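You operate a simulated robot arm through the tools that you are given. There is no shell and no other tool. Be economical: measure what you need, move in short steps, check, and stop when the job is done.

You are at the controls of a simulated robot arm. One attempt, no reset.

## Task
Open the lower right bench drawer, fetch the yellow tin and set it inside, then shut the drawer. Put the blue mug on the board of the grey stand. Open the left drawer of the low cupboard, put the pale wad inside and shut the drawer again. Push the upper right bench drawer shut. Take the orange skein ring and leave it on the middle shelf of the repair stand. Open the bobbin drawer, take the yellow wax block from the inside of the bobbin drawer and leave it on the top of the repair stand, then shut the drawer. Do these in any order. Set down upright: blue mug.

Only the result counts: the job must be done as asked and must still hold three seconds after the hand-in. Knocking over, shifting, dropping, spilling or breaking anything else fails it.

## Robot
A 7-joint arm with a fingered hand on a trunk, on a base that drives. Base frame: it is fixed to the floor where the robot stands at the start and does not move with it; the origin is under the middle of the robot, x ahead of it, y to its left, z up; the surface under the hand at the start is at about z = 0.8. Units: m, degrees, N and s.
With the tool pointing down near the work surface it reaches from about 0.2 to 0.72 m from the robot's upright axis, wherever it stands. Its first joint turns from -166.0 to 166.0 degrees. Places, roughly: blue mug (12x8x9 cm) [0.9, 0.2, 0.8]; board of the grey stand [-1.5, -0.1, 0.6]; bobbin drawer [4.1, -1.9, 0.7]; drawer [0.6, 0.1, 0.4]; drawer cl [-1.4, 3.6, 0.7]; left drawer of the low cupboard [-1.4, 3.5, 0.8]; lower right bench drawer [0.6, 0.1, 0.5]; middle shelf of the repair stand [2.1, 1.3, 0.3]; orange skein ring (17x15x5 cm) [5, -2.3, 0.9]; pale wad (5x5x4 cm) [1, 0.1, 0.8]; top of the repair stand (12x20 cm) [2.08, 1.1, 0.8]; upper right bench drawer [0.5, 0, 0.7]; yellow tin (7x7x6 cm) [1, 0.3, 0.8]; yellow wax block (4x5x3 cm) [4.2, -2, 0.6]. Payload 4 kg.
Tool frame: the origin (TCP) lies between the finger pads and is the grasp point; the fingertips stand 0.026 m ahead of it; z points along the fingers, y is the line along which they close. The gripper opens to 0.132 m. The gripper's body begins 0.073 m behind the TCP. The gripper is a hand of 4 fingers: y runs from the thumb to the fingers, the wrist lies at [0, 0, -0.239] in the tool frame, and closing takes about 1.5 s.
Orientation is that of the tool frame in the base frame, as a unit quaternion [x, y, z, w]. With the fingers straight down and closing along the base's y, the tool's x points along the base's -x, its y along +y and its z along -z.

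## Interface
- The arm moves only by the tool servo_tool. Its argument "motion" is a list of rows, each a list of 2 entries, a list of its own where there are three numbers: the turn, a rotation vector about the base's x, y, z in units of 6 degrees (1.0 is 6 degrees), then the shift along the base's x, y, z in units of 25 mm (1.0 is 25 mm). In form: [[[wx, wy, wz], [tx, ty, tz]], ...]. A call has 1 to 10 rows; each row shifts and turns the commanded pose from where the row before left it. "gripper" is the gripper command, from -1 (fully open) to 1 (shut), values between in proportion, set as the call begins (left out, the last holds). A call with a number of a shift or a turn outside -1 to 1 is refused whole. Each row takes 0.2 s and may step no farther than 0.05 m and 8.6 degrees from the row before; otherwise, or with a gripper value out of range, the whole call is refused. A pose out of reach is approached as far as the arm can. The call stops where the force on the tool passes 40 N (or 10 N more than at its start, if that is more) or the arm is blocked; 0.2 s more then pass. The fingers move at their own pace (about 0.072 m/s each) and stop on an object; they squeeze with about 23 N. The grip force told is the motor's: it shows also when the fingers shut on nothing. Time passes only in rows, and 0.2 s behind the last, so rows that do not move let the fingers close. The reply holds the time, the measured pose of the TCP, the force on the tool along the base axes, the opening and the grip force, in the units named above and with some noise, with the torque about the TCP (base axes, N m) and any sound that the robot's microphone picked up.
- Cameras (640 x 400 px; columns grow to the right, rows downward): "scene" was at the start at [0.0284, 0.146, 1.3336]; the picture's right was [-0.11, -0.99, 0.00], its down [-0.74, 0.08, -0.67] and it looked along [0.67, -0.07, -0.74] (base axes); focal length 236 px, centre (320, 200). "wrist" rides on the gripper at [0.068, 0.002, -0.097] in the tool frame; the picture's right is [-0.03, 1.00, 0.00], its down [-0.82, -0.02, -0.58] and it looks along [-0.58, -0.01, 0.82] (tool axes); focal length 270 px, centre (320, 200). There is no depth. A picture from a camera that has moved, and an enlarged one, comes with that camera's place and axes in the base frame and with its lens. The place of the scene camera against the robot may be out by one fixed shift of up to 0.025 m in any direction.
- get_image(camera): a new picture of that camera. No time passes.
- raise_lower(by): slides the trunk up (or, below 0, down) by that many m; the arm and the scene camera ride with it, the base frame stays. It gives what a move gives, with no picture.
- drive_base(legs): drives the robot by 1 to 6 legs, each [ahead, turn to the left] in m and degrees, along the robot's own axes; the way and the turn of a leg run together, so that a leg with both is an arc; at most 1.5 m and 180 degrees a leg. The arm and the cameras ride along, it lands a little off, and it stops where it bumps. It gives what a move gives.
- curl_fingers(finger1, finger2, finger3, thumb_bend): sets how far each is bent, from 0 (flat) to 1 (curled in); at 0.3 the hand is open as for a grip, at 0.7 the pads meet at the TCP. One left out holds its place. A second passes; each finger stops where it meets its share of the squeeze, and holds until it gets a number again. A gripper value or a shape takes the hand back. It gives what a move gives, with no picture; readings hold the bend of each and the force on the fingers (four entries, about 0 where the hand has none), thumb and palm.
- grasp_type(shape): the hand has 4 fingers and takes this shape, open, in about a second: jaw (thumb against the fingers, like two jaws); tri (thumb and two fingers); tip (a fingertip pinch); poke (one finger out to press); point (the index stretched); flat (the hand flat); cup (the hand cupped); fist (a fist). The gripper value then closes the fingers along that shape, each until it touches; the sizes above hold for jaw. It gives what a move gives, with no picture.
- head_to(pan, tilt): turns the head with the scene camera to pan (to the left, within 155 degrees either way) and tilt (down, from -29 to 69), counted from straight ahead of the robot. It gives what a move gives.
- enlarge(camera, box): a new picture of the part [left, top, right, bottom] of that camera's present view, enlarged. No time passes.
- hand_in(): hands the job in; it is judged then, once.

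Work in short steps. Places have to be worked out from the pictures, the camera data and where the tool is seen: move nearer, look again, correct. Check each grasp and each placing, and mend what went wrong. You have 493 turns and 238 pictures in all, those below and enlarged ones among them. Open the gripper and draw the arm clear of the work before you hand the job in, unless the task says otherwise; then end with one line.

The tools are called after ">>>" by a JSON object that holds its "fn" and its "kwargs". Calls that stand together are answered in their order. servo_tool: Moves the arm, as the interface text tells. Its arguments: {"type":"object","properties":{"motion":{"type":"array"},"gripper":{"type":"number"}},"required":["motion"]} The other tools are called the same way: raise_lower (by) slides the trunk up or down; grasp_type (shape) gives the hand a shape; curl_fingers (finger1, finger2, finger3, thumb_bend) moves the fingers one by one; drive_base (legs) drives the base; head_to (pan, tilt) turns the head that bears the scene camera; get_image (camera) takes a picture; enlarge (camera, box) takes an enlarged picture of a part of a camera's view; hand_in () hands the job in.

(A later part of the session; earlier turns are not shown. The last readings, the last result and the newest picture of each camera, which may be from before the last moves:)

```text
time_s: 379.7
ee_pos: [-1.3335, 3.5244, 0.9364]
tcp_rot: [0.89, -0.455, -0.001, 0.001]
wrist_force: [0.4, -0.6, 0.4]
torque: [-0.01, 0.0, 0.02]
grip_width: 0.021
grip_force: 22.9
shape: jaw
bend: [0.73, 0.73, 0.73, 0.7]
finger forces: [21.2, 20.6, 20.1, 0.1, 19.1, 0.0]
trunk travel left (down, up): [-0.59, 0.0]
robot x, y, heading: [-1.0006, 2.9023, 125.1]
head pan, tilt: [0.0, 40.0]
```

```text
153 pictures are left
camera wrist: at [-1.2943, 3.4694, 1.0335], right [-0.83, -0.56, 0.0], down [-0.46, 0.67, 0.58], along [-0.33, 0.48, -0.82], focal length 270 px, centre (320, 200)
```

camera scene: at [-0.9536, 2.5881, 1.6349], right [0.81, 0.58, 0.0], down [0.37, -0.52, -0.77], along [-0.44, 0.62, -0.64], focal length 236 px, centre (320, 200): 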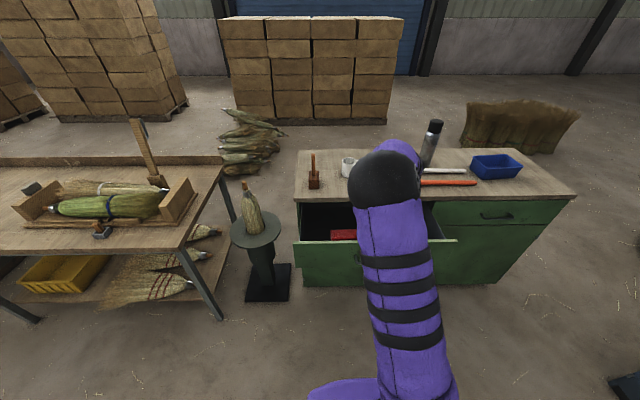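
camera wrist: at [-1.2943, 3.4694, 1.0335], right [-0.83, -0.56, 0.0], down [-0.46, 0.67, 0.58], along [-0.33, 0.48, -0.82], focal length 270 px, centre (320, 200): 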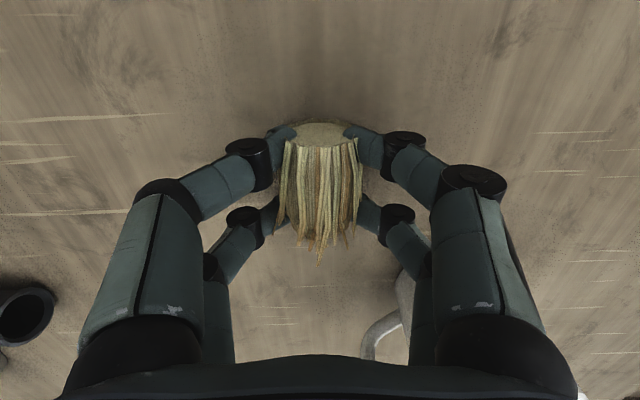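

Good, centred grip. I'll lift, and move over the drawer's free spot (-1.182,3.39).

>>> {"fn": "servo_tool", "kwargs": {"motion": [[[0, 0, 0], [0, 0, 0.8]], [[0, 0, 0], [0, 0, 1]], [[0, 0, 0], [0, 0, 1]], [[0, 0, 0], [0.87, -0.77, 0.3]], [[0, 0, 0], [0.87, -0.77, 0]], [[0, 0, 0], [0.87, -0.77, 0]], [[0, 0, 0], [0.87, -0.77, 0]], [[0, 0, 0], [0.87, -0.77, 0]], [[0, 0, 0], [0.87, -0.77, 0]], [[0, 0, 0], [0.87, -0.77, 0]]]}}

>>> {"fn": "get_image", "kwargs": {"camera": "wrist"}}

>>> {"fn": "get_image", "kwargs": {"camera": "scene"}}

```text
time_s: 381.9
ee_pos: [-1.1808, 3.3902, 1.0131]
tcp_rot: [0.89, -0.456, -0.001, 0.001]
wrist_force: [0.1, -0.1, -0.8]
torque: [-0.02, -0.02, -0.02]
grip_width: 0.0209
grip_force: 23.5
shape: jaw
bend: [0.73, 0.73, 0.73, 0.7]
finger forces: [22.2, 21.5, 21.1, 0.0, 19.1, 0.0]
trunk travel left (down, up): [-0.59, 0.0]
robot x, y, heading: [-0.999, 2.9017, 125.2]
head pan, tilt: [0.0, 40.0]
```

```text
152 pictures are left
camera wrist: at [-1.1413, 3.3349, 1.1109], right [-0.83, -0.56, 0.0], down [-0.46, 0.67, 0.58], along [-0.33, 0.48, -0.82], focal length 270 px, centre (320, 200)
```

wrist: 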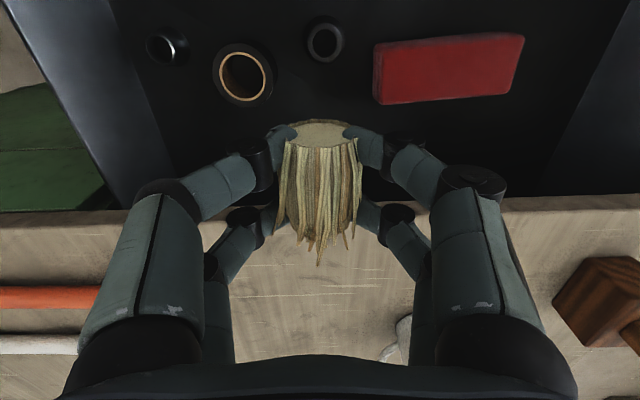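

```text
151 pictures are left
camera scene: at [-1.1291, 2.8351, 1.635], right [0.82, 0.58, 0.0], down [0.37, -0.52, -0.77], along [-0.44, 0.63, -0.64], focal length 236 px, centre (320, 200)
```

scene: 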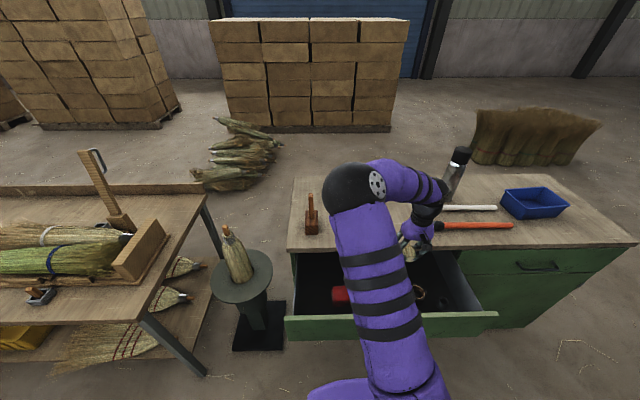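

The drawer holds a red box, a ring, a tape roll and a small roll. The free spot is at about n≈1.012, s≈-3.483 (gaps of roughly 3–4 cm). I'll shift there and lower partway.

>>> {"fn": "servo_tool", "kwargs": {"motion": [[[0, 0, 0], [-0.5, 0.62, 0]], [[0, 0, 0], [-0.45, 0.62, 0]], [[0, 0, 0], [0, 0, -0.9]], [[0, 0, 0], [0, 0, -0.9]], [[0, 0, 0], [0, 0, -0.9]], [[0, 0, 0], [0, 0, -0.9]], [[0, 0, 0], [0, 0, -0.9]]]}}

>>> {"fn": "get_image", "kwargs": {"camera": "wrist"}}

>>> {"fn": "get_image", "kwargs": {"camera": "scene"}}

```text
time_s: 383.5
ee_pos: [-1.2019, 3.4207, 0.9004]
tcp_rot: [0.89, -0.455, -0.001, 0.0]
wrist_force: [-1.1, 0.3, -1.3]
torque: [-0.01, -0.02, 0.01]
grip_width: 0.0209
grip_force: 23.0
shape: jaw
bend: [0.73, 0.73, 0.73, 0.7]
finger forces: [22.8, 22.3, 22.4, 0.0, 19.1, 0.0]
trunk travel left (down, up): [-0.59, 0.0]
robot x, y, heading: [-0.9991, 2.9032, 125.3]
head pan, tilt: [0.0, 40.0]
```

```text
150 pictures are left
camera wrist: at [-1.1633, 3.366, 0.9985], right [-0.83, -0.56, 0.0], down [-0.46, 0.67, 0.58], along [-0.33, 0.48, -0.82], focal length 270 px, centre (320, 200)
```

wrist: 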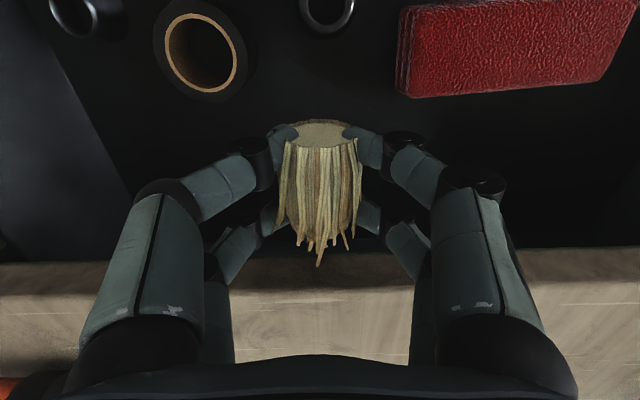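

```text
149 pictures are left
camera scene: at [-1.1293, 2.8355, 1.635], right [0.82, 0.58, 0.0], down [0.37, -0.52, -0.77], along [-0.44, 0.62, -0.64], focal length 236 px, centre (320, 200)
```

scene: 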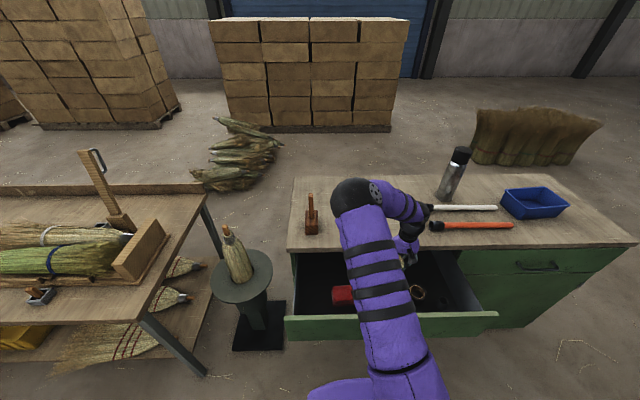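

Still clear. I'll continue down.

>>> {"fn": "servo_tool", "kwargs": {"motion": [[[0, 0, 0], [0, 0, -0.8]], [[0, 0, 0], [0, 0, -0.8]], [[0, 0, 0], [0, 0, -0.8]], [[0, 0, 0], [0, 0, -0.6]]]}}

>>> {"fn": "get_image", "kwargs": {"camera": "wrist"}}

```text
time_s: 384.5
ee_pos: [-1.205, 3.422, 0.826]
tcp_rot: [0.89, -0.456, -0.001, 0.0]
wrist_force: [-0.2, 0.3, -0.5]
torque: [0.0, -0.01, 0.0]
grip_width: 0.0205
grip_force: 23.2
shape: jaw
bend: [0.73, 0.73, 0.73, 0.7]
finger forces: [23.1, 22.6, 23.1, 0.1, 19.1, 0.0]
trunk travel left (down, up): [-0.59, 0.0]
robot x, y, heading: [-0.9982, 2.9005, 125.2]
head pan, tilt: [0.0, 40.0]
```

```text
148 pictures are left
camera wrist: at [-1.1656, 3.3663, 0.9239], right [-0.83, -0.56, 0.0], down [-0.46, 0.67, 0.58], along [-0.33, 0.48, -0.82], focal length 270 px, centre (320, 200)
```

wrist: 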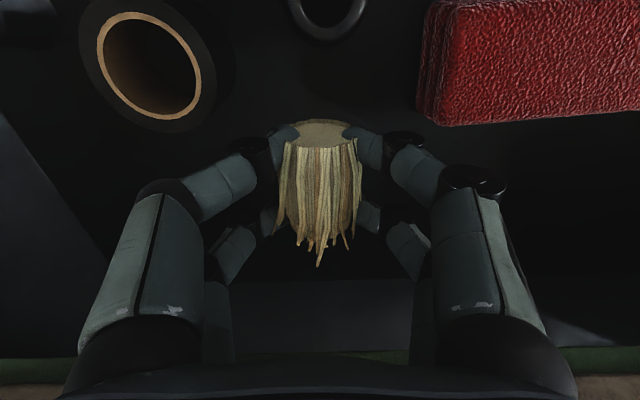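

>>> {"fn": "servo_tool", "kwargs": {"motion": [[[0, 0, 0], [0, 0, -0.5]], [[0, 0, 0], [0, 0, -0.4]], [[0, 0, 0], [0, 0, -0.3]]]}}

>>> {"fn": "servo_tool", "kwargs": {"motion": [[[0, 0, 0], [0, 0, -0.3]], [[0, 0, 0], [0, 0, -0.2]]]}}

>>> {"fn": "get_image", "kwargs": {"camera": "wrist"}}

```text
time_s: 385.3
ee_pos: [-1.2042, 3.4203, 0.7963]
tcp_rot: [0.89, -0.456, -0.002, 0.0]
wrist_force: [0.1, 0.5, -0.2]
torque: [-0.03, -0.01, 0.01]
grip_width: 0.0204
grip_force: 23.7
shape: jaw
bend: [0.73, 0.73, 0.73, 0.7]
finger forces: [23.2, 22.7, 23.5, 0.0, 19.0, 0.0]
trunk travel left (down, up): [-0.59, 0.0]
robot x, y, heading: [-0.9981, 2.9026, 125.4]
head pan, tilt: [0.0, 40.0]
```

```text
time_s: 385.9
ee_pos: [-1.2051, 3.4205, 0.7829]
tcp_rot: [0.89, -0.455, -0.001, 0.0]
wrist_force: [0.2, 0.2, -0.7]
torque: [-0.02, -0.01, 0.04]
grip_width: 0.0201
grip_force: 22.5
shape: jaw
bend: [0.73, 0.73, 0.73, 0.7]
finger forces: [23.4, 22.7, 23.7, 0.0, 19.0, 0.1]
trunk travel left (down, up): [-0.59, 0.0]
robot x, y, heading: [-0.9991, 2.9061, 125.4]
head pan, tilt: [0.0, 40.0]
```

```text
147 pictures are left
camera wrist: at [-1.1648, 3.3658, 0.8808], right [-0.83, -0.56, 0.0], down [-0.46, 0.67, 0.58], along [-0.33, 0.48, -0.82], focal length 270 px, centre (320, 200)
```

wrist: 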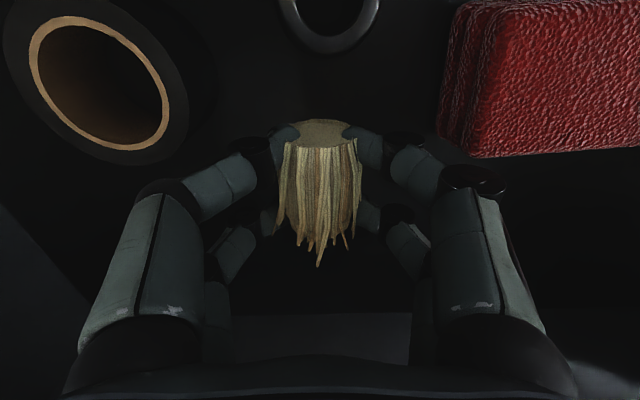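

>>> {"fn": "servo_tool", "kwargs": {"motion": [[[0, 0, 0], [-0.05, 0.25, -0.2]], [[0, 0, 0], [0, 0, -0.2]]]}}

>>> {"fn": "servo_tool", "kwargs": {"motion": [[[0, 0, 0], [0, 0, -0.2]], [[0, 0, 0], [0, 0, -0.2]]]}}

>>> {"fn": "get_image", "kwargs": {"camera": "wrist"}}

```text
time_s: 386.5
ee_pos: [-1.2054, 3.4284, 0.774]
tcp_rot: [0.89, -0.456, -0.001, 0.001]
wrist_force: [0.6, -0.8, -0.2]
torque: [-0.02, 0.05, 0.01]
grip_width: 0.0207
grip_force: 23.1
shape: jaw
bend: [0.73, 0.73, 0.73, 0.7]
finger forces: [23.3, 22.8, 23.8, 0.0, 19.1, 0.1]
trunk travel left (down, up): [-0.59, 0.0]
robot x, y, heading: [-1.0016, 2.9028, 125.1]
head pan, tilt: [0.0, 40.0]
```

```text
time_s: 387.1
ee_pos: [-1.205, 3.4281, 0.7631]
tcp_rot: [0.89, -0.456, -0.001, 0.0]
wrist_force: [0.2, 0.5, -0.2]
torque: [-0.01, 0.02, 0.03]
grip_width: 0.0202
grip_force: 22.9
shape: jaw
bend: [0.73, 0.73, 0.73, 0.7]
finger forces: [23.2, 22.8, 23.9, 0.1, 19.0, 0.0]
trunk travel left (down, up): [-0.59, 0.0]
robot x, y, heading: [-0.9978, 2.9031, 125.5]
head pan, tilt: [0.0, 40.0]
```

```text
146 pictures are left
camera wrist: at [-1.1661, 3.3726, 0.861], right [-0.83, -0.56, 0.0], down [-0.46, 0.67, 0.58], along [-0.33, 0.48, -0.82], focal length 270 px, centre (320, 200)
```

wrist: 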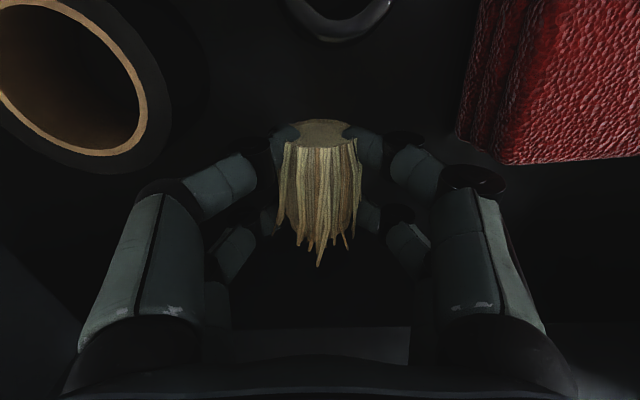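

>>> {"fn": "servo_tool", "kwargs": {"motion": [[[0, 0, 0], [0, 0, -0.2]], [[0, 0, 0], [0, 0, -0.2]]]}}

>>> {"fn": "servo_tool", "kwargs": {"motion": [[[0, 0, 0], [0, 0, -0.2]], [[0, 0, 0], [0, 0, -0.2]]]}}

>>> {"fn": "get_image", "kwargs": {"camera": "wrist"}}

```text
time_s: 387.7
ee_pos: [-1.2053, 3.4271, 0.7533]
tcp_rot: [0.89, -0.456, -0.001, 0.0]
wrist_force: [1.4, -0.3, -0.3]
torque: [-0.04, 0.0, -0.01]
grip_width: 0.0202
grip_force: 22.7
shape: jaw
bend: [0.73, 0.73, 0.73, 0.7]
finger forces: [23.3, 22.7, 24.0, 0.0, 18.9, 0.1]
trunk travel left (down, up): [-0.59, 0.0]
robot x, y, heading: [-1.0013, 2.9007, 125.4]
head pan, tilt: [0.0, 40.0]
```

```text
time_s: 388.3
ee_pos: [-1.2053, 3.4278, 0.745]
tcp_rot: [0.89, -0.456, -0.002, -0.001]
wrist_force: [-0.7, -0.8, 16.9]
torque: [-0.09, 0.12, -0.02]
grip_width: 0.0207
grip_force: 22.8
shape: jaw
bend: [0.73, 0.73, 0.73, 0.7]
finger forces: [26.4, 24.9, 26.3, 0.0, 19.7, 0.0]
trunk travel left (down, up): [-0.59, 0.0]
robot x, y, heading: [-1.0032, 2.8988, 125.6]
head pan, tilt: [0.0, 40.0]
```

```text
145 pictures are left
camera wrist: at [-1.1661, 3.3723, 0.8422], right [-0.83, -0.56, 0.0], down [-0.46, 0.67, 0.58], along [-0.33, 0.48, -0.81], focal length 270 px, centre (320, 200)
```

wrist: 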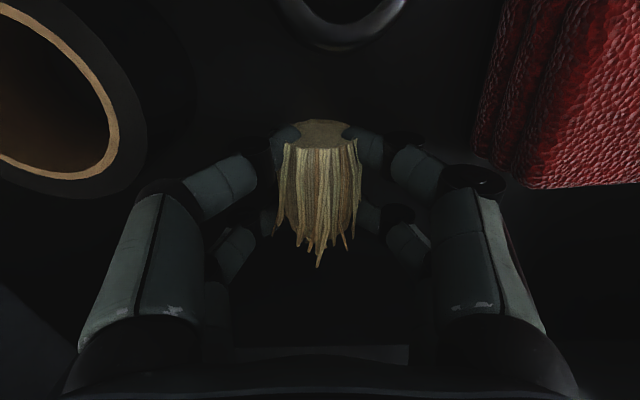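

The wad touches the drawer floor, clear of everything. I'll open only modestly and rise.

>>> {"fn": "servo_tool", "kwargs": {"motion": [[[0, 0, 0], [0, 0, 0.1]], [[0, 0, 0], [0, 0, 0]], [[0, 0, 0], [0, 0, 0]], [[0, 0, 0], [0, 0, 0]]], "gripper": 0.3}}

>>> {"fn": "servo_tool", "kwargs": {"motion": [[[0, 0, 0], [0, 0, 0.4]], [[0, 0, 0], [0, 0, 0.8]], [[0, 0, 0], [0, 0, 0.9]], [[0, 0, 0], [0, 0, 0.9]], [[0, 0, 0], [0, 0, 0.9]], [[0, 0, 0], [0, 0, 0.9]], [[0, 0, 0], [0, 0, 0.9]], [[0, 0, 0], [0, 0, 0.9]], [[0, 0, 0], [0, 0, 0.9]], [[0, 0, 0], [0, 0, 0.9]]]}}

>>> {"fn": "get_image", "kwargs": {"camera": "wrist"}}

```text
time_s: 389.3
ee_pos: [-1.206, 3.427, 0.7468]
tcp_rot: [0.89, -0.456, -0.001, 0.001]
wrist_force: [0.1, 0.8, -0.4]
torque: [0.01, -0.02, 0.02]
grip_width: 0.0454
grip_force: 0.0
shape: jaw
bend: [0.74, 0.74, 0.74, 0.7]
finger forces: [0.1, 0.0, 0.1, 0.0, 0.0, 0.0]
trunk travel left (down, up): [-0.59, 0.0]
robot x, y, heading: [-1.0001, 2.9032, 125.4]
head pan, tilt: [0.0, 40.0]
```

```text
time_s: 391.5
ee_pos: [-1.2063, 3.4266, 0.9573]
tcp_rot: [0.89, -0.455, -0.002, 0.0]
wrist_force: [0.1, 0.7, 0.1]
torque: [0.01, 0.01, -0.01]
grip_width: 0.0459
grip_force: 0.0
shape: jaw
bend: [0.74, 0.74, 0.74, 0.7]
finger forces: [0.0, 0.1, 0.1, 0.0, 0.0, 0.0]
trunk travel left (down, up): [-0.59, 0.0]
robot x, y, heading: [-0.9967, 2.9011, 125.2]
head pan, tilt: [0.0, 40.0]
```

```text
144 pictures are left
camera wrist: at [-1.1676, 3.3717, 1.054], right [-0.83, -0.56, 0.0], down [-0.46, 0.67, 0.58], along [-0.33, 0.48, -0.82], focal length 270 px, centre (320, 200)
```

wrist: 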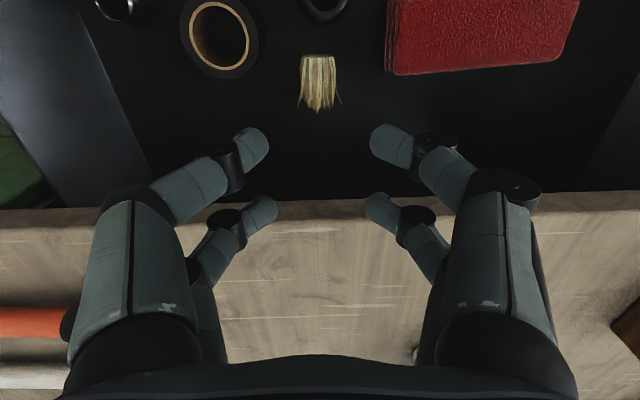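

The wad lies in the drawer, clear of the other items. I'll back off, make a fist, tilt horizontal, and push the drawer shut.

>>> {"fn": "servo_tool", "kwargs": {"motion": [[[0, 0, 0], [0, 0, 0.9]], [[0, 0, 0], [0, 0, 0.9]], [[0, 0, 0], [0, 0, 0.9]]]}}

>>> {"fn": "drive_base", "kwargs": {"legs": [[-0.33, 0]]}}

>>> {"fn": "curl_fingers", "kwargs": {"finger1": 1, "finger2": 1, "finger3": 1}}

>>> {"fn": "curl_fingers", "kwargs": {"thumb_bend": 1}}

>>> {"fn": "servo_tool", "kwargs": {"motion": [[[0.81, 0.58, 0], [0, 0, -0.2]], [[0.81, 0.58, 0], [0, 0, -0.2]], [[0.81, 0.58, 0], [0, 0, -0.2]], [[0.81, 0.58, 0], [0, 0, -0.2]], [[0.81, 0.58, 0], [0, 0, -0.2]], [[0.81, 0.58, 0], [0, 0, -0.2]], [[0.81, 0.58, 0], [0, 0, -0.2]], [[0.81, 0.58, 0], [0, 0, -0.2]], [[0.81, 0.58, 0], [0, 0, -0.2]], [[0.81, 0.58, 0], [0, 0, -0.2]]]}}

>>> {"fn": "servo_tool", "kwargs": {"motion": [[[0.81, 0.58, 0], [0, 0, 0]], [[0.81, 0.58, 0], [0, 0, 0]], [[0.81, 0.58, 0], [0, 0, 0]], [[0.81, 0.58, 0], [0, 0, 0]], [[0.81, 0.58, 0], [0, 0, 0]]]}}

>>> {"fn": "get_image", "kwargs": {"camera": "wrist"}}

```text
time_s: 392.3
ee_pos: [-1.2057, 3.427, 1.0235]
tcp_rot: [0.89, -0.455, -0.001, 0.0]
wrist_force: [0.3, -0.5, -0.1]
torque: [0.0, 0.01, 0.0]
grip_width: 0.0458
grip_force: 0.1
shape: jaw
bend: [0.74, 0.74, 0.74, 0.7]
finger forces: [0.0, 0.0, 0.0, 0.0, 0.0, 0.1]
trunk travel left (down, up): [-0.59, 0.0]
robot x, y, heading: [-0.9977, 2.8995, 125.3]
head pan, tilt: [0.0, 40.0]
```

```text
time_s: 394.4
ee_pos: [-1.0173, 3.1607, 1.0237]
tcp_rot: [0.89, -0.456, -0.001, 0.001]
wrist_force: [-0.3, 0.3, -1.0]
torque: [0.02, 0.02, 0.01]
grip_width: 0.0458
grip_force: 0.1
shape: jaw
bend: [0.74, 0.74, 0.74, 0.7]
finger forces: [0.1, 0.0, 0.0, 0.1, 0.1, 0.0]
trunk travel left (down, up): [-0.59, 0.0]
robot x, y, heading: [-0.8151, 2.6375, 124.8]
head pan, tilt: [0.0, 40.0]
```

```text
time_s: 395.4
ee_pos: [-1.0152, 3.1618, 1.0231]
tcp_rot: [0.89, -0.456, -0.002, 0.0]
wrist_force: [-0.3, 0.0, -0.7]
torque: [-0.04, 0.03, -0.03]
grip_width: 0.0349
grip_force: 0.0
shape: fingers
bend: [1.0, 0.88, 0.88, 0.7]
finger forces: [0.0, 0.1, 0.1, 0.0, 0.1, 0.1]
trunk travel left (down, up): [-0.59, 0.0]
robot x, y, heading: [-0.8094, 2.6333, 125.3]
head pan, tilt: [0.0, 40.0]
```

```text
time_s: 396.4
ee_pos: [-1.0165, 3.1605, 1.0238]
tcp_rot: [0.89, -0.456, -0.002, 0.001]
wrist_force: [0.5, -0.1, 0.6]
torque: [0.02, -0.06, 0.01]
grip_width: 0.0287
grip_force: 0.1
shape: fingers
bend: [1.0, 0.98, 0.98, 0.88]
finger forces: [0.0, 0.0, 0.1, 0.0, 0.0, 0.0]
trunk travel left (down, up): [-0.59, 0.0]
robot x, y, heading: [-0.8088, 2.6368, 125.2]
head pan, tilt: [0.0, 40.0]
```

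```text
time_s: 398.6
ee_pos: [-1.016, 3.1619, 0.9735]
tcp_rot: [0.772, -0.394, -0.444, -0.228]
wrist_force: [0.3, 0.0, 0.3]
torque: [-0.04, 0.0, -0.02]
grip_width: 0.0287
grip_force: 0.1
shape: fingers
bend: [1.0, 0.98, 0.98, 0.88]
finger forces: [0.1, 0.0, 0.1, 0.0, 0.0, 0.0]
trunk travel left (down, up): [-0.59, 0.0]
robot x, y, heading: [-0.8126, 2.6346, 125.6]
head pan, tilt: [0.0, 40.0]
```

```text
time_s: 399.8
ee_pos: [-1.0151, 3.1607, 0.9731]
tcp_rot: [0.631, -0.321, -0.628, -0.322]
wrist_force: [-0.7, 1.2, 0.0]
torque: [-0.01, -0.01, 0.0]
grip_width: 0.0285
grip_force: 0.0
shape: fingers
bend: [1.0, 0.98, 0.98, 0.88]
finger forces: [0.0, 0.0, 0.0, 0.0, 0.0, 0.0]
trunk travel left (down, up): [-0.59, 0.0]
robot x, y, heading: [-0.8114, 2.6385, 125.4]
head pan, tilt: [0.0, 40.0]
```

```text
143 pictures are left
camera wrist: at [-0.9603, 3.0829, 0.9062], right [-0.81, -0.58, 0.02], down [0.35, -0.46, 0.82], along [-0.47, 0.67, 0.58], focal length 270 px, centre (320, 200)
```

wrist: 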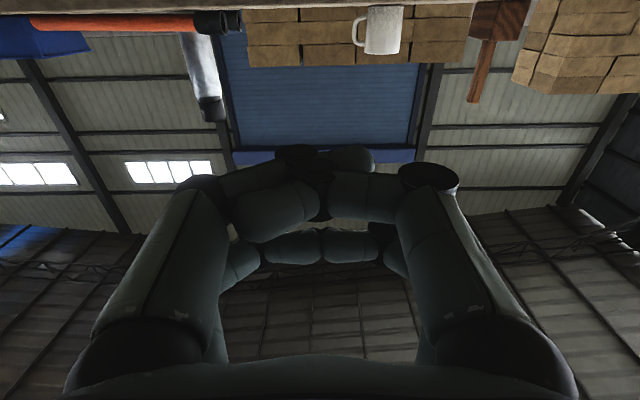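

I'll shift 5 cm to be in line with the bar's centre, lower to z≈0.80, and push.

>>> {"fn": "servo_tool", "kwargs": {"motion": [[[0, 0, 0], [-0.9, -0.64, 0]], [[0, 0, 0], [-0.9, -0.64, 0]]]}}

>>> {"fn": "raise_lower", "kwargs": {"by": -0.17}}

>>> {"fn": "get_image", "kwargs": {"camera": "wrist"}}

>>> {"fn": "get_image", "kwargs": {"camera": "scene"}}

```text
time_s: 400.4
ee_pos: [-1.06, 3.1299, 0.9744]
tcp_rot: [0.631, -0.323, -0.627, -0.323]
wrist_force: [0.8, 0.8, -0.8]
torque: [0.0, 0.0, 0.02]
grip_width: 0.0285
grip_force: 0.0
shape: fingers
bend: [1.0, 0.98, 0.98, 0.88]
finger forces: [0.0, 0.0, 0.1, 0.0, 0.0, 0.0]
trunk travel left (down, up): [-0.59, 0.0]
robot x, y, heading: [-0.8091, 2.636, 125.4]
head pan, tilt: [0.0, 40.0]
```

```text
time_s: 402.3
ee_pos: [-1.0595, 3.1296, 0.8038]
tcp_rot: [0.63, -0.323, -0.628, -0.323]
wrist_force: [-0.3, 0.0, -0.5]
torque: [0.0, -0.04, -0.01]
grip_width: 0.029
grip_force: 0.1
shape: fingers
bend: [1.0, 0.98, 0.98, 0.88]
finger forces: [0.1, 0.0, 0.1, 0.1, 0.0, 0.0]
trunk travel left (down, up): [-0.42, 0.17]
robot x, y, heading: [-0.8118, 2.6365, 125.1]
head pan, tilt: [0.0, 40.0]
```

```text
142 pictures are left
camera wrist: at [-1.0039, 3.0515, 0.7373], right [-0.81, -0.58, 0.02], down [0.35, -0.46, 0.82], along [-0.47, 0.67, 0.57], focal length 270 px, centre (320, 200)
```

wrist: 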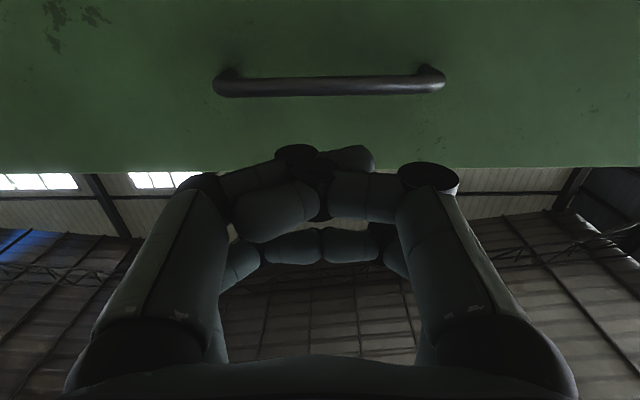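

```text
141 pictures are left
camera scene: at [-0.941, 2.5691, 1.465], right [0.82, 0.58, 0.0], down [0.37, -0.53, -0.77], along [-0.44, 0.63, -0.64], focal length 236 px, centre (320, 200)
```

scene: 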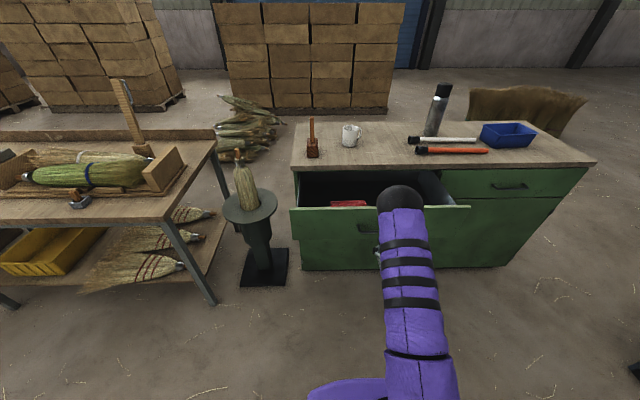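

The fist is level with the panel. I'll push toward the cupboard.

>>> {"fn": "servo_tool", "kwargs": {"motion": [[[0, 0, 0], [-0.58, 0.81, 0]], [[0, 0, 0], [-0.58, 0.81, 0]], [[0, 0, 0], [-0.58, 0.81, 0]], [[0, 0, 0], [-0.4, 0.57, 0]], [[0, 0, 0], [-0.4, 0.57, 0]], [[0, 0, 0], [-0.4, 0.57, 0]], [[0, 0, 0], [-0.4, 0.57, 0]], [[0, 0, 0], [-0.4, 0.57, 0]], [[0, 0, 0], [-0.4, 0.57, 0]], [[0, 0, 0], [-0.4, 0.57, 0]]]}}

>>> {"fn": "servo_tool", "kwargs": {"motion": [[[0, 0, 0], [-0.4, 0.57, 0]], [[0, 0, 0], [-0.4, 0.57, 0]], [[0, 0, 0], [-0.4, 0.57, 0]], [[0, 0, 0], [-0.3, 0.42, 0]], [[0, 0, 0], [-0.3, 0.42, 0]], [[0, 0, 0], [-0.3, 0.42, 0]], [[0, 0, 0], [-0.3, 0.42, 0]], [[0, 0, 0], [-0.3, 0.42, 0]], [[0, 0, 0], [-0.3, 0.42, 0]], [[0, 0, 0], [-0.3, 0.42, 0]]]}}

>>> {"fn": "get_image", "kwargs": {"camera": "wrist"}}

>>> {"fn": "get_image", "kwargs": {"camera": "scene"}}

```text
time_s: 404.5
ee_pos: [-1.1729, 3.2902, 0.8032]
tcp_rot: [0.632, -0.323, -0.626, -0.323]
wrist_force: [-0.7, -0.2, 0.4]
torque: [-0.04, 0.01, 0.02]
grip_width: 0.0288
grip_force: 0.1
shape: fingers
bend: [1.0, 0.98, 0.98, 0.89]
finger forces: [0.0, 0.0, 0.0, 0.1, 0.0, 0.0]
trunk travel left (down, up): [-0.42, 0.17]
robot x, y, heading: [-0.8099, 2.638, 125.2]
head pan, tilt: [0.0, 40.0]
```

```text
time_s: 406.7
ee_pos: [-1.2571, 3.4066, 0.8049]
tcp_rot: [0.631, -0.323, -0.628, -0.322]
wrist_force: [-0.6, 0.2, -0.2]
torque: [-0.03, 0.01, 0.0]
grip_width: 0.0291
grip_force: 0.0
shape: fingers
bend: [1.0, 0.98, 0.98, 0.89]
finger forces: [0.0, 0.1, 0.1, 0.1, 0.0, 0.0]
trunk travel left (down, up): [-0.42, 0.17]
robot x, y, heading: [-0.8113, 2.6364, 125.1]
head pan, tilt: [0.0, 40.0]
```

```text
140 pictures are left
camera wrist: at [-1.2003, 3.3279, 0.7372], right [-0.81, -0.58, 0.02], down [0.35, -0.46, 0.82], along [-0.47, 0.67, 0.57], focal length 270 px, centre (320, 200)
```

wrist: 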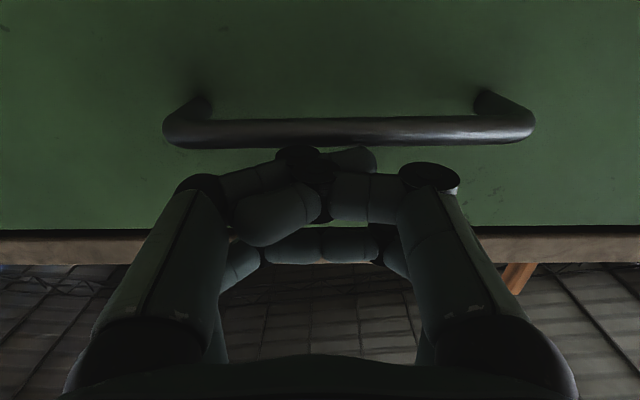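

```text
139 pictures are left
camera scene: at [-0.941, 2.5692, 1.4649], right [0.82, 0.58, 0.0], down [0.37, -0.53, -0.77], along [-0.44, 0.63, -0.64], focal length 236 px, centre (320, 200)
```

scene: 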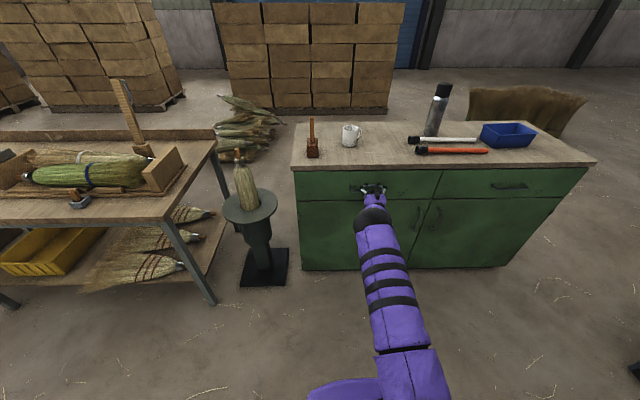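

Nearly flush, with no resistance yet. I'll push to the stop.

>>> {"fn": "servo_tool", "kwargs": {"motion": [[[0, 0, 0], [-0.25, 0.35, 0]], [[0, 0, 0], [-0.25, 0.35, 0]], [[0, 0, 0], [-0.25, 0.35, 0]], [[0, 0, 0], [-0.25, 0.35, 0]], [[0, 0, 0], [-0.25, 0.35, 0]], [[0, 0, 0], [-0.25, 0.35, 0]]]}}

>>> {"fn": "get_image", "kwargs": {"camera": "wrist"}}

```text
time_s: 407.9
ee_pos: [-1.2835, 3.4466, 0.8097]
tcp_rot: [-0.628, 0.321, 0.63, 0.325]
wrist_force: [16.6, -26.5, 12.5]
torque: [-0.4, -0.22, 0.33]
grip_width: 0.0285
grip_force: 13.6
shape: fingers
bend: [1.0, 1.0, 0.99, 0.92]
finger forces: [6.6, 12.6, 3.3, 0.1, 5.0, 0.0]
trunk travel left (down, up): [-0.42, 0.17]
robot x, y, heading: [-0.8121, 2.6326, 125.2]
head pan, tilt: [0.0, 40.0]
stopped in row 5: the force on the tool passed its limit at 45 N (the readings are from after the stop); the commanded pose is now the measured one
```

```text
138 pictures are left
camera wrist: at [-1.2281, 3.3685, 0.742], right [-0.81, -0.58, 0.02], down [0.35, -0.46, 0.81], along [-0.46, 0.67, 0.58], focal length 270 px, centre (320, 200)
```

wrist: 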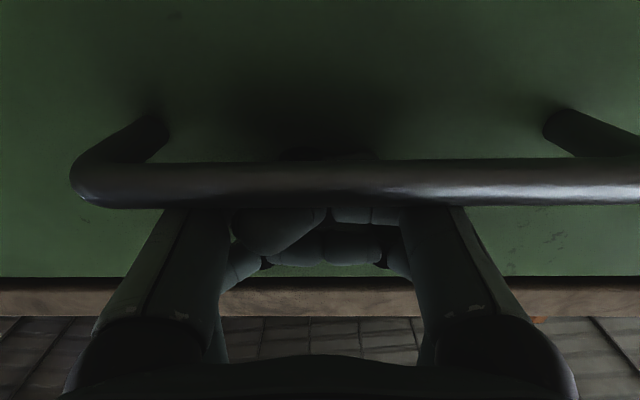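

Stopped at 45 N; the drawer is home. The fist rides just above the bar, so I'll lift slightly before withdrawing to avoid hooking.

>>> {"fn": "servo_tool", "kwargs": {"motion": [[[0, 0, 0], [0.05, -0.07, 0.3]], [[0, 0, 0], [0.1, -0.14, 0.3]], [[0, 0, 0], [0.3, -0.42, 0]]]}}

>>> {"fn": "get_image", "kwargs": {"camera": "wrist"}}

```text
time_s: 408.7
ee_pos: [-1.2741, 3.4331, 0.8197]
tcp_rot: [0.631, -0.322, -0.628, -0.323]
wrist_force: [0.8, 0.2, 0.5]
torque: [-0.01, 0.0, -0.02]
grip_width: 0.0292
grip_force: 0.0
shape: fingers
bend: [1.0, 0.99, 0.98, 0.92]
finger forces: [0.1, 0.1, 0.0, 0.1, 0.1, 0.0]
trunk travel left (down, up): [-0.42, 0.17]
robot x, y, heading: [-0.8108, 2.6363, 125.2]
head pan, tilt: [0.0, 40.0]
```

```text
137 pictures are left
camera wrist: at [-1.2185, 3.3545, 0.7525], right [-0.81, -0.58, 0.02], down [0.35, -0.46, 0.82], along [-0.47, 0.67, 0.58], focal length 270 px, centre (320, 200)
```

wrist: 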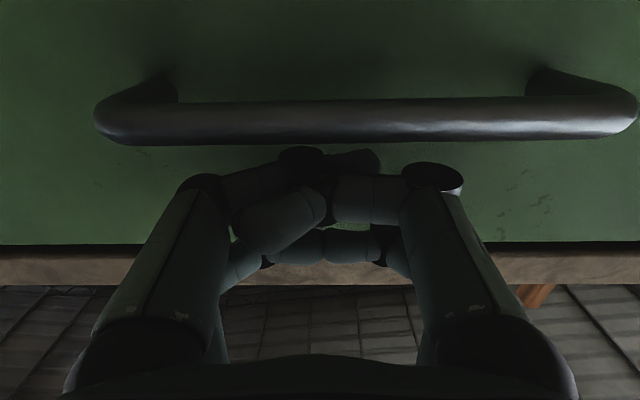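

Clear of the bar with zero force. I'll withdraw and check the drawer.

>>> {"fn": "servo_tool", "kwargs": {"motion": [[[0, 0, 0], [0.58, -0.81, 0]], [[0, 0, 0], [0.58, -0.81, 0]], [[0, 0, 0], [0.58, -0.81, 0]], [[0, 0, 0], [0.58, -0.81, 0]], [[0, 0, 0], [0.58, -0.81, 0]], [[0, 0, 0], [0.58, -0.81, 0]], [[0, 0, 0], [0.58, -0.81, 0]], [[0, 0, 0], [0.58, -0.81, 0]], [[0, 0, 0], [0.58, -0.81, 0]], [[0, 0, 0], [0.58, -0.81, 0]]]}}

>>> {"fn": "raise_lower", "kwargs": {"by": 0.15}}

>>> {"fn": "enlarge", "kwargs": {"camera": "scene", "box": [270, 100, 610, 310]}}

```text
time_s: 410.9
ee_pos: [-1.1288, 3.2287, 0.8201]
tcp_rot: [0.63, -0.322, -0.628, -0.323]
wrist_force: [0.1, -0.4, -0.2]
torque: [-0.03, 0.02, -0.02]
grip_width: 0.0291
grip_force: 0.1
shape: fingers
bend: [1.0, 0.99, 0.98, 0.92]
finger forces: [0.0, 0.0, 0.0, 0.0, 0.1, 0.0]
trunk travel left (down, up): [-0.42, 0.17]
robot x, y, heading: [-0.8138, 2.6332, 125.2]
head pan, tilt: [0.0, 40.0]
```

```text
time_s: 412.7
ee_pos: [-1.1297, 3.2301, 0.9701]
tcp_rot: [0.63, -0.322, -0.628, -0.323]
wrist_force: [-0.6, -1.2, -0.4]
torque: [-0.02, 0.0, 0.02]
grip_width: 0.0289
grip_force: 0.1
shape: fingers
bend: [1.0, 0.99, 0.98, 0.92]
finger forces: [0.1, 0.1, 0.0, 0.0, 0.0, 0.1]
trunk travel left (down, up): [-0.57, 0.02]
robot x, y, heading: [-0.8117, 2.6346, 125.3]
head pan, tilt: [0.0, 40.0]
```

```text
1.88 times, centred on (440, 205) of scene
camera zoom: at [-0.941, 2.5691, 1.6149], right [0.82, 0.58, 0.0], down [0.37, -0.53, -0.77], along [-0.44, 0.63, -0.64], focal length 444 px, centre (94, 191)
```

zoom: 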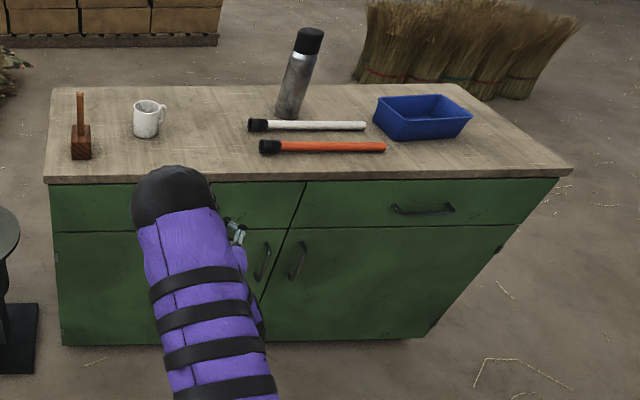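

The cupboard drawer is shut. Next is the bobbin drawer. I'll point the tool down, restore the jaw, and drive along the corridor behind the bench (n≈1.67) toward +s.

>>> {"fn": "servo_tool", "kwargs": {"motion": [[[-0.81, -0.58, 0], [0, 0, 0.2]], [[-0.81, -0.58, 0], [0, 0, 0.2]], [[-0.81, -0.58, 0], [0, 0, 0.2]], [[-0.81, -0.58, 0], [0, 0, 0.2]], [[-0.81, -0.58, 0], [0, 0, 0.2]], [[-0.81, -0.58, 0], [0, 0, 0.2]], [[-0.81, -0.58, 0], [0, 0, 0.2]], [[-0.81, -0.58, 0], [0, 0, 0.2]], [[-0.81, -0.58, 0], [0, 0, 0.2]], [[-0.81, -0.58, 0], [0, 0, 0.2]]]}}

>>> {"fn": "servo_tool", "kwargs": {"motion": [[[-0.81, -0.58, 0], [0, 0, 0.5]], [[-0.81, -0.58, 0], [0, 0, 0.5]], [[-0.81, -0.58, 0], [0, 0, 0.5]], [[-0.81, -0.58, 0], [0, 0, 0.5]], [[-0.81, -0.58, 0], [0, 0, 0.5]]]}}

>>> {"fn": "grasp_type", "kwargs": {"shape": "jaw"}}

>>> {"fn": "drive_base", "kwargs": {"legs": [[0, -90], [0.82, 0], [0, -90], [1.5, 0]]}}

>>> {"fn": "head_to", "kwargs": {"pan": 0, "tilt": 20}}

>>> {"fn": "get_image", "kwargs": {"camera": "scene"}}

```text
time_s: 414.9
ee_pos: [-1.133, 3.2276, 1.0171]
tcp_rot: [0.854, -0.434, -0.258, -0.123]
wrist_force: [1.6, 0.3, 0.7]
torque: [0.0, 0.01, 0.02]
grip_width: 0.0291
grip_force: 0.3
shape: fingers
bend: [1.0, 0.99, 0.98, 0.92]
finger forces: [0.1, 0.0, 0.0, 0.0, 0.0, 0.1]
out of reach, approached as far as the arm can: row 9
trunk travel left (down, up): [-0.57, 0.02]
robot x, y, heading: [-0.8121, 2.6368, 125.0]
head pan, tilt: [0.0, 40.0]
```

```text
time_s: 416.1
ee_pos: [-1.132, 3.2284, 1.0785]
tcp_rot: [0.89, -0.455, -0.027, -0.006]
wrist_force: [0.2, -0.1, -0.2]
torque: [0.01, 0.01, -0.01]
grip_width: 0.0292
grip_force: 0.1
shape: fingers
bend: [1.0, 0.99, 0.98, 0.92]
finger forces: [0.0, 0.0, 0.0, 0.1, 0.0, 0.0]
trunk travel left (down, up): [-0.57, 0.02]
robot x, y, heading: [-0.8117, 2.638, 125.3]
head pan, tilt: [0.0, 40.0]
```

```text
time_s: 417.0
ee_pos: [-1.1319, 3.2293, 1.0794]
tcp_rot: [0.89, -0.455, -0.029, -0.005]
wrist_force: [0.6, -0.4, 0.2]
torque: [-0.02, 0.04, 0.01]
grip_width: 0.1319
grip_force: 0.0
shape: jaw
bend: [0.3, 0.3, 0.3, 0.3]
finger forces: [0.0, 0.1, 0.1, 0.0, 0.0, 0.1]
trunk travel left (down, up): [-0.57, 0.02]
robot x, y, heading: [-0.8123, 2.63, 125.4]
head pan, tilt: [0.0, 40.0]
```

```text
time_s: 425.0
ee_pos: [0.375, 3.3617, 1.08]
tcp_rot: [-0.299, 0.954, 0.017, 0.014]
wrist_force: [0.4, -0.8, -0.2]
torque: [0.0, 0.0, -0.03]
grip_width: 0.1319
grip_force: 0.1
shape: jaw
bend: [0.3, 0.3, 0.3, 0.3]
finger forces: [0.0, 0.0, 0.1, 0.1, 0.1, 0.0]
trunk travel left (down, up): [-0.57, 0.02]
robot x, y, heading: [-0.2038, 3.0571, 35.0]
head pan, tilt: [0.0, 40.0]
stopped in leg 2: the robot was blocked; the commanded pose is now the measured one
```

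```text
time_s: 425.8
ee_pos: [0.3765, 3.3621, 1.08]
tcp_rot: [-0.299, 0.954, 0.017, 0.015]
wrist_force: [0.1, 0.4, -1.1]
torque: [0.01, 0.04, -0.01]
grip_width: 0.1317
grip_force: 0.2
shape: jaw
bend: [0.3, 0.3, 0.3, 0.3]
finger forces: [0.0, 0.0, 0.0, 0.0, 0.0, 0.0]
trunk travel left (down, up): [-0.57, 0.02]
robot x, y, heading: [-0.204, 3.0536, 34.6]
head pan, tilt: [0.0, 20.0]
```

```text
135 pictures are left
camera scene: at [-0.2693, 3.1956, 1.6463], right [0.57, -0.82, 0.0], down [-0.27, -0.19, -0.94], along [0.77, 0.54, -0.33], focal length 236 px, centre (320, 200)
```

scene: 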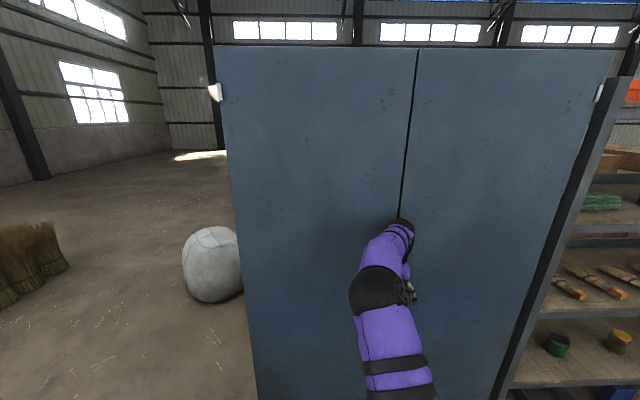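

The hand came up against the blue locker (its front is at n≈2.3). I'll back up, retract the arm a little, and turn into the corridor.

>>> {"fn": "drive_base", "kwargs": {"legs": [[-0.1, 0]]}}

>>> {"fn": "servo_tool", "kwargs": {"motion": [[[-0.1, -0.3, 0], [-0.81, -0.58, 0]], [[0, 0, 0], [-0.81, -0.58, 0]], [[0, 0, 0], [-0.81, -0.58, 0]], [[0, 0, 0], [-0.81, -0.58, 0]], [[0, 0, 0], [-0.81, -0.58, 0]]]}}

>>> {"fn": "drive_base", "kwargs": {"legs": [[0, -90], [1.5, 0]]}}

>>> {"fn": "get_image", "kwargs": {"camera": "scene"}}

```text
time_s: 426.5
ee_pos: [0.3749, 3.3628, 1.0794]
tcp_rot: [-0.299, 0.954, 0.017, 0.014]
wrist_force: [0.1, 0.4, 0.4]
torque: [0.0, 0.0, 0.02]
grip_width: 0.1319
grip_force: 0.1
shape: jaw
bend: [0.3, 0.3, 0.3, 0.3]
finger forces: [0.0, 0.1, 0.0, 0.1, 0.0, 0.1]
trunk travel left (down, up): [-0.57, 0.02]
robot x, y, heading: [-0.2086, 3.0532, 34.8]
head pan, tilt: [0.0, 20.0]
stopped in leg 1: the robot was blocked; the commanded pose is now the measured one
```

```text
time_s: 427.7
ee_pos: [0.2823, 3.2924, 1.0754]
tcp_rot: [-0.298, 0.954, 0.007, 0.024]
wrist_force: [0.2, -0.1, 0.4]
torque: [-0.02, 0.02, 0.02]
grip_width: 0.1317
grip_force: 0.0
shape: jaw
bend: [0.3, 0.3, 0.3, 0.3]
finger forces: [0.1, 0.0, 0.1, 0.0, 0.0, 0.0]
trunk travel left (down, up): [-0.57, 0.02]
robot x, y, heading: [-0.2077, 3.0534, 34.7]
head pan, tilt: [0.0, 20.0]
```

```text
time_s: 439.3
ee_pos: [0.8938, 1.3615, 1.0741]
tcp_rot: [0.456, 0.89, -0.012, 0.021]
wrist_force: [-0.6, 0.8, 0.6]
torque: [0.03, -0.02, 0.0]
grip_width: 0.1315
grip_force: 0.0
shape: jaw
bend: [0.3, 0.3, 0.3, 0.3]
finger forces: [0.1, 0.0, 0.1, 0.1, 0.0, 0.0]
trunk travel left (down, up): [-0.57, 0.02]
robot x, y, heading: [0.6464, 1.8479, -54.5]
head pan, tilt: [0.0, 20.0]
```

```text
134 pictures are left
camera scene: at [0.8007, 1.9105, 1.6463], right [-0.81, -0.58, 0.0], down [-0.2, 0.28, -0.94], along [0.55, -0.76, -0.34], focal length 236 px, centre (320, 200)
```

scene: 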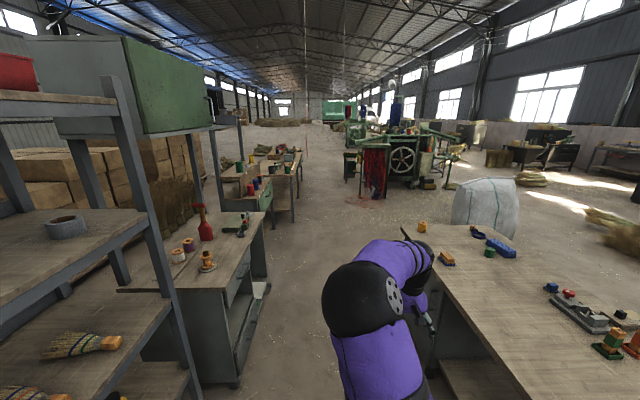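

I'll continue along the corridor and look at the repair stand while passing.

>>> {"fn": "drive_base", "kwargs": {"legs": [[1.3, 0]]}}

>>> {"fn": "head_to", "kwargs": {"pan": 80, "tilt": 45}}

>>> {"fn": "get_image", "kwargs": {"camera": "scene"}}

```text
time_s: 445.7
ee_pos: [1.6615, 0.3275, 1.0746]
tcp_rot: [0.448, 0.893, -0.011, 0.022]
wrist_force: [0.4, 0.7, 0.0]
torque: [-0.01, -0.03, 0.02]
grip_width: 0.1322
grip_force: 0.1
shape: jaw
bend: [0.3, 0.3, 0.3, 0.3]
finger forces: [0.0, 0.0, 0.1, 0.1, 0.0, 0.0]
trunk travel left (down, up): [-0.57, 0.02]
robot x, y, heading: [1.4047, 0.8085, -53.4]
head pan, tilt: [0.0, 20.0]
```

```text
time_s: 447.3
ee_pos: [1.6604, 0.3261, 1.0743]
tcp_rot: [0.448, 0.894, -0.011, 0.021]
wrist_force: [0.2, -0.2, -0.7]
torque: [-0.01, 0.0, 0.01]
grip_width: 0.1319
grip_force: 0.1
shape: jaw
bend: [0.3, 0.3, 0.3, 0.3]
finger forces: [0.0, 0.0, 0.0, 0.1, 0.0, 0.0]
trunk travel left (down, up): [-0.57, 0.02]
robot x, y, heading: [1.4086, 0.8061, -53.3]
head pan, tilt: [80.0, 45.0]
```

```text
133 pictures are left
camera scene: at [1.5762, 0.9853, 1.6077], right [0.45, -0.89, 0.0], down [-0.63, -0.32, -0.71], along [0.63, 0.32, -0.71], focal length 236 px, centre (320, 200)
```

scene: 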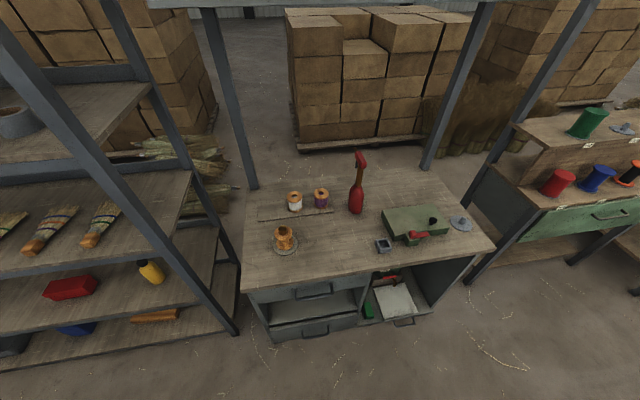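

The repair stand's top has free space at its front centre, and the middle shelf is the open left compartment. I'll continue on to the bobbin table.

>>> {"fn": "drive_base", "kwargs": {"legs": [[0, -5.7], [1.5, 0], [1.2, 0]]}}

>>> {"fn": "head_to", "kwargs": {"pan": 40, "tilt": 30}}

>>> {"fn": "get_image", "kwargs": {"camera": "scene"}}

>>> {"fn": "head_to", "kwargs": {"pan": -30, "tilt": 30}}

>>> {"fn": "get_image", "kwargs": {"camera": "scene"}}

```text
time_s: 460.9
ee_pos: [3.0381, -1.9835, 1.075]
tcp_rot: [0.491, 0.871, -0.012, 0.021]
wrist_force: [0.1, 0.0, -0.3]
torque: [-0.03, -0.02, -0.03]
grip_width: 0.1318
grip_force: 0.1
shape: jaw
bend: [0.3, 0.3, 0.3, 0.3]
finger forces: [0.0, 0.1, 0.1, 0.0, 0.1, 0.1]
trunk travel left (down, up): [-0.57, 0.02]
robot x, y, heading: [2.8286, -1.4781, -59.0]
head pan, tilt: [80.0, 45.0]
```

```text
time_s: 462.0
ee_pos: [3.0374, -1.9821, 1.0754]
tcp_rot: [0.491, 0.871, -0.012, 0.021]
wrist_force: [0.1, 1.0, 0.2]
torque: [0.04, 0.03, -0.03]
grip_width: 0.1318
grip_force: 0.1
shape: jaw
bend: [0.3, 0.3, 0.3, 0.3]
finger forces: [0.0, 0.0, 0.0, 0.0, 0.0, 0.0]
trunk travel left (down, up): [-0.57, 0.02]
robot x, y, heading: [2.8284, -1.4773, -59.0]
head pan, tilt: [40.0, 30.0]
```

```text
132 pictures are left
camera scene: at [3.0254, -1.3771, 1.6303], right [-0.32, -0.95, 0.0], down [-0.47, 0.16, -0.87], along [0.82, -0.28, -0.5], focal length 236 px, centre (320, 200)
```

scene: 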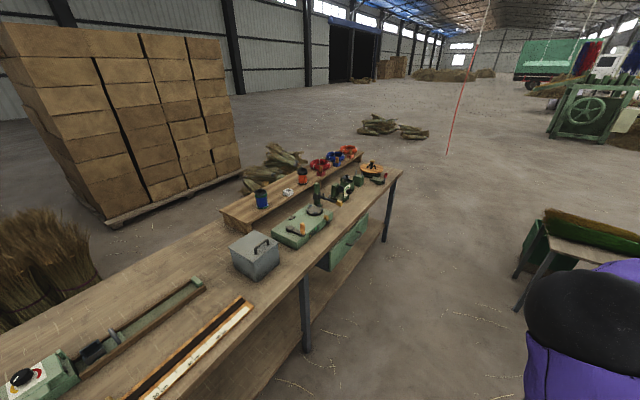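

```text
time_s: 463.4
ee_pos: [3.037, -1.9832, 1.0749]
tcp_rot: [0.491, 0.871, -0.011, 0.021]
wrist_force: [0.4, 0.7, -0.7]
torque: [-0.01, -0.04, -0.01]
grip_width: 0.132
grip_force: 0.1
shape: jaw
bend: [0.3, 0.3, 0.3, 0.3]
finger forces: [0.1, 0.0, 0.0, 0.0, 0.0, 0.0]
trunk travel left (down, up): [-0.57, 0.02]
robot x, y, heading: [2.8309, -1.4812, -58.8]
head pan, tilt: [-30.0, 30.0]
```

```text
131 pictures are left
camera scene: at [2.9417, -1.4384, 1.6303], right [-1.0, -0.02, 0.0], down [-0.01, 0.5, -0.87], along [0.02, -0.87, -0.5], focal length 236 px, centre (320, 200)
```

scene: 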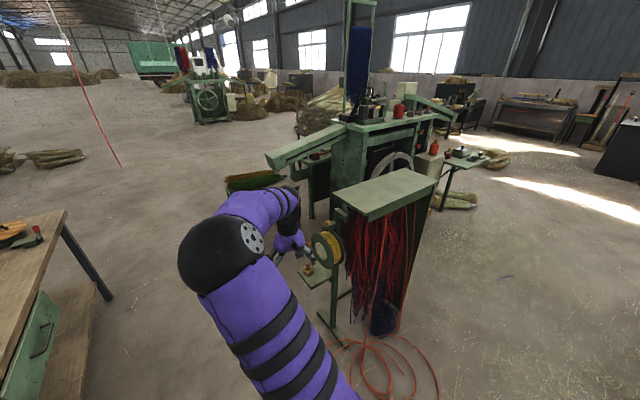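

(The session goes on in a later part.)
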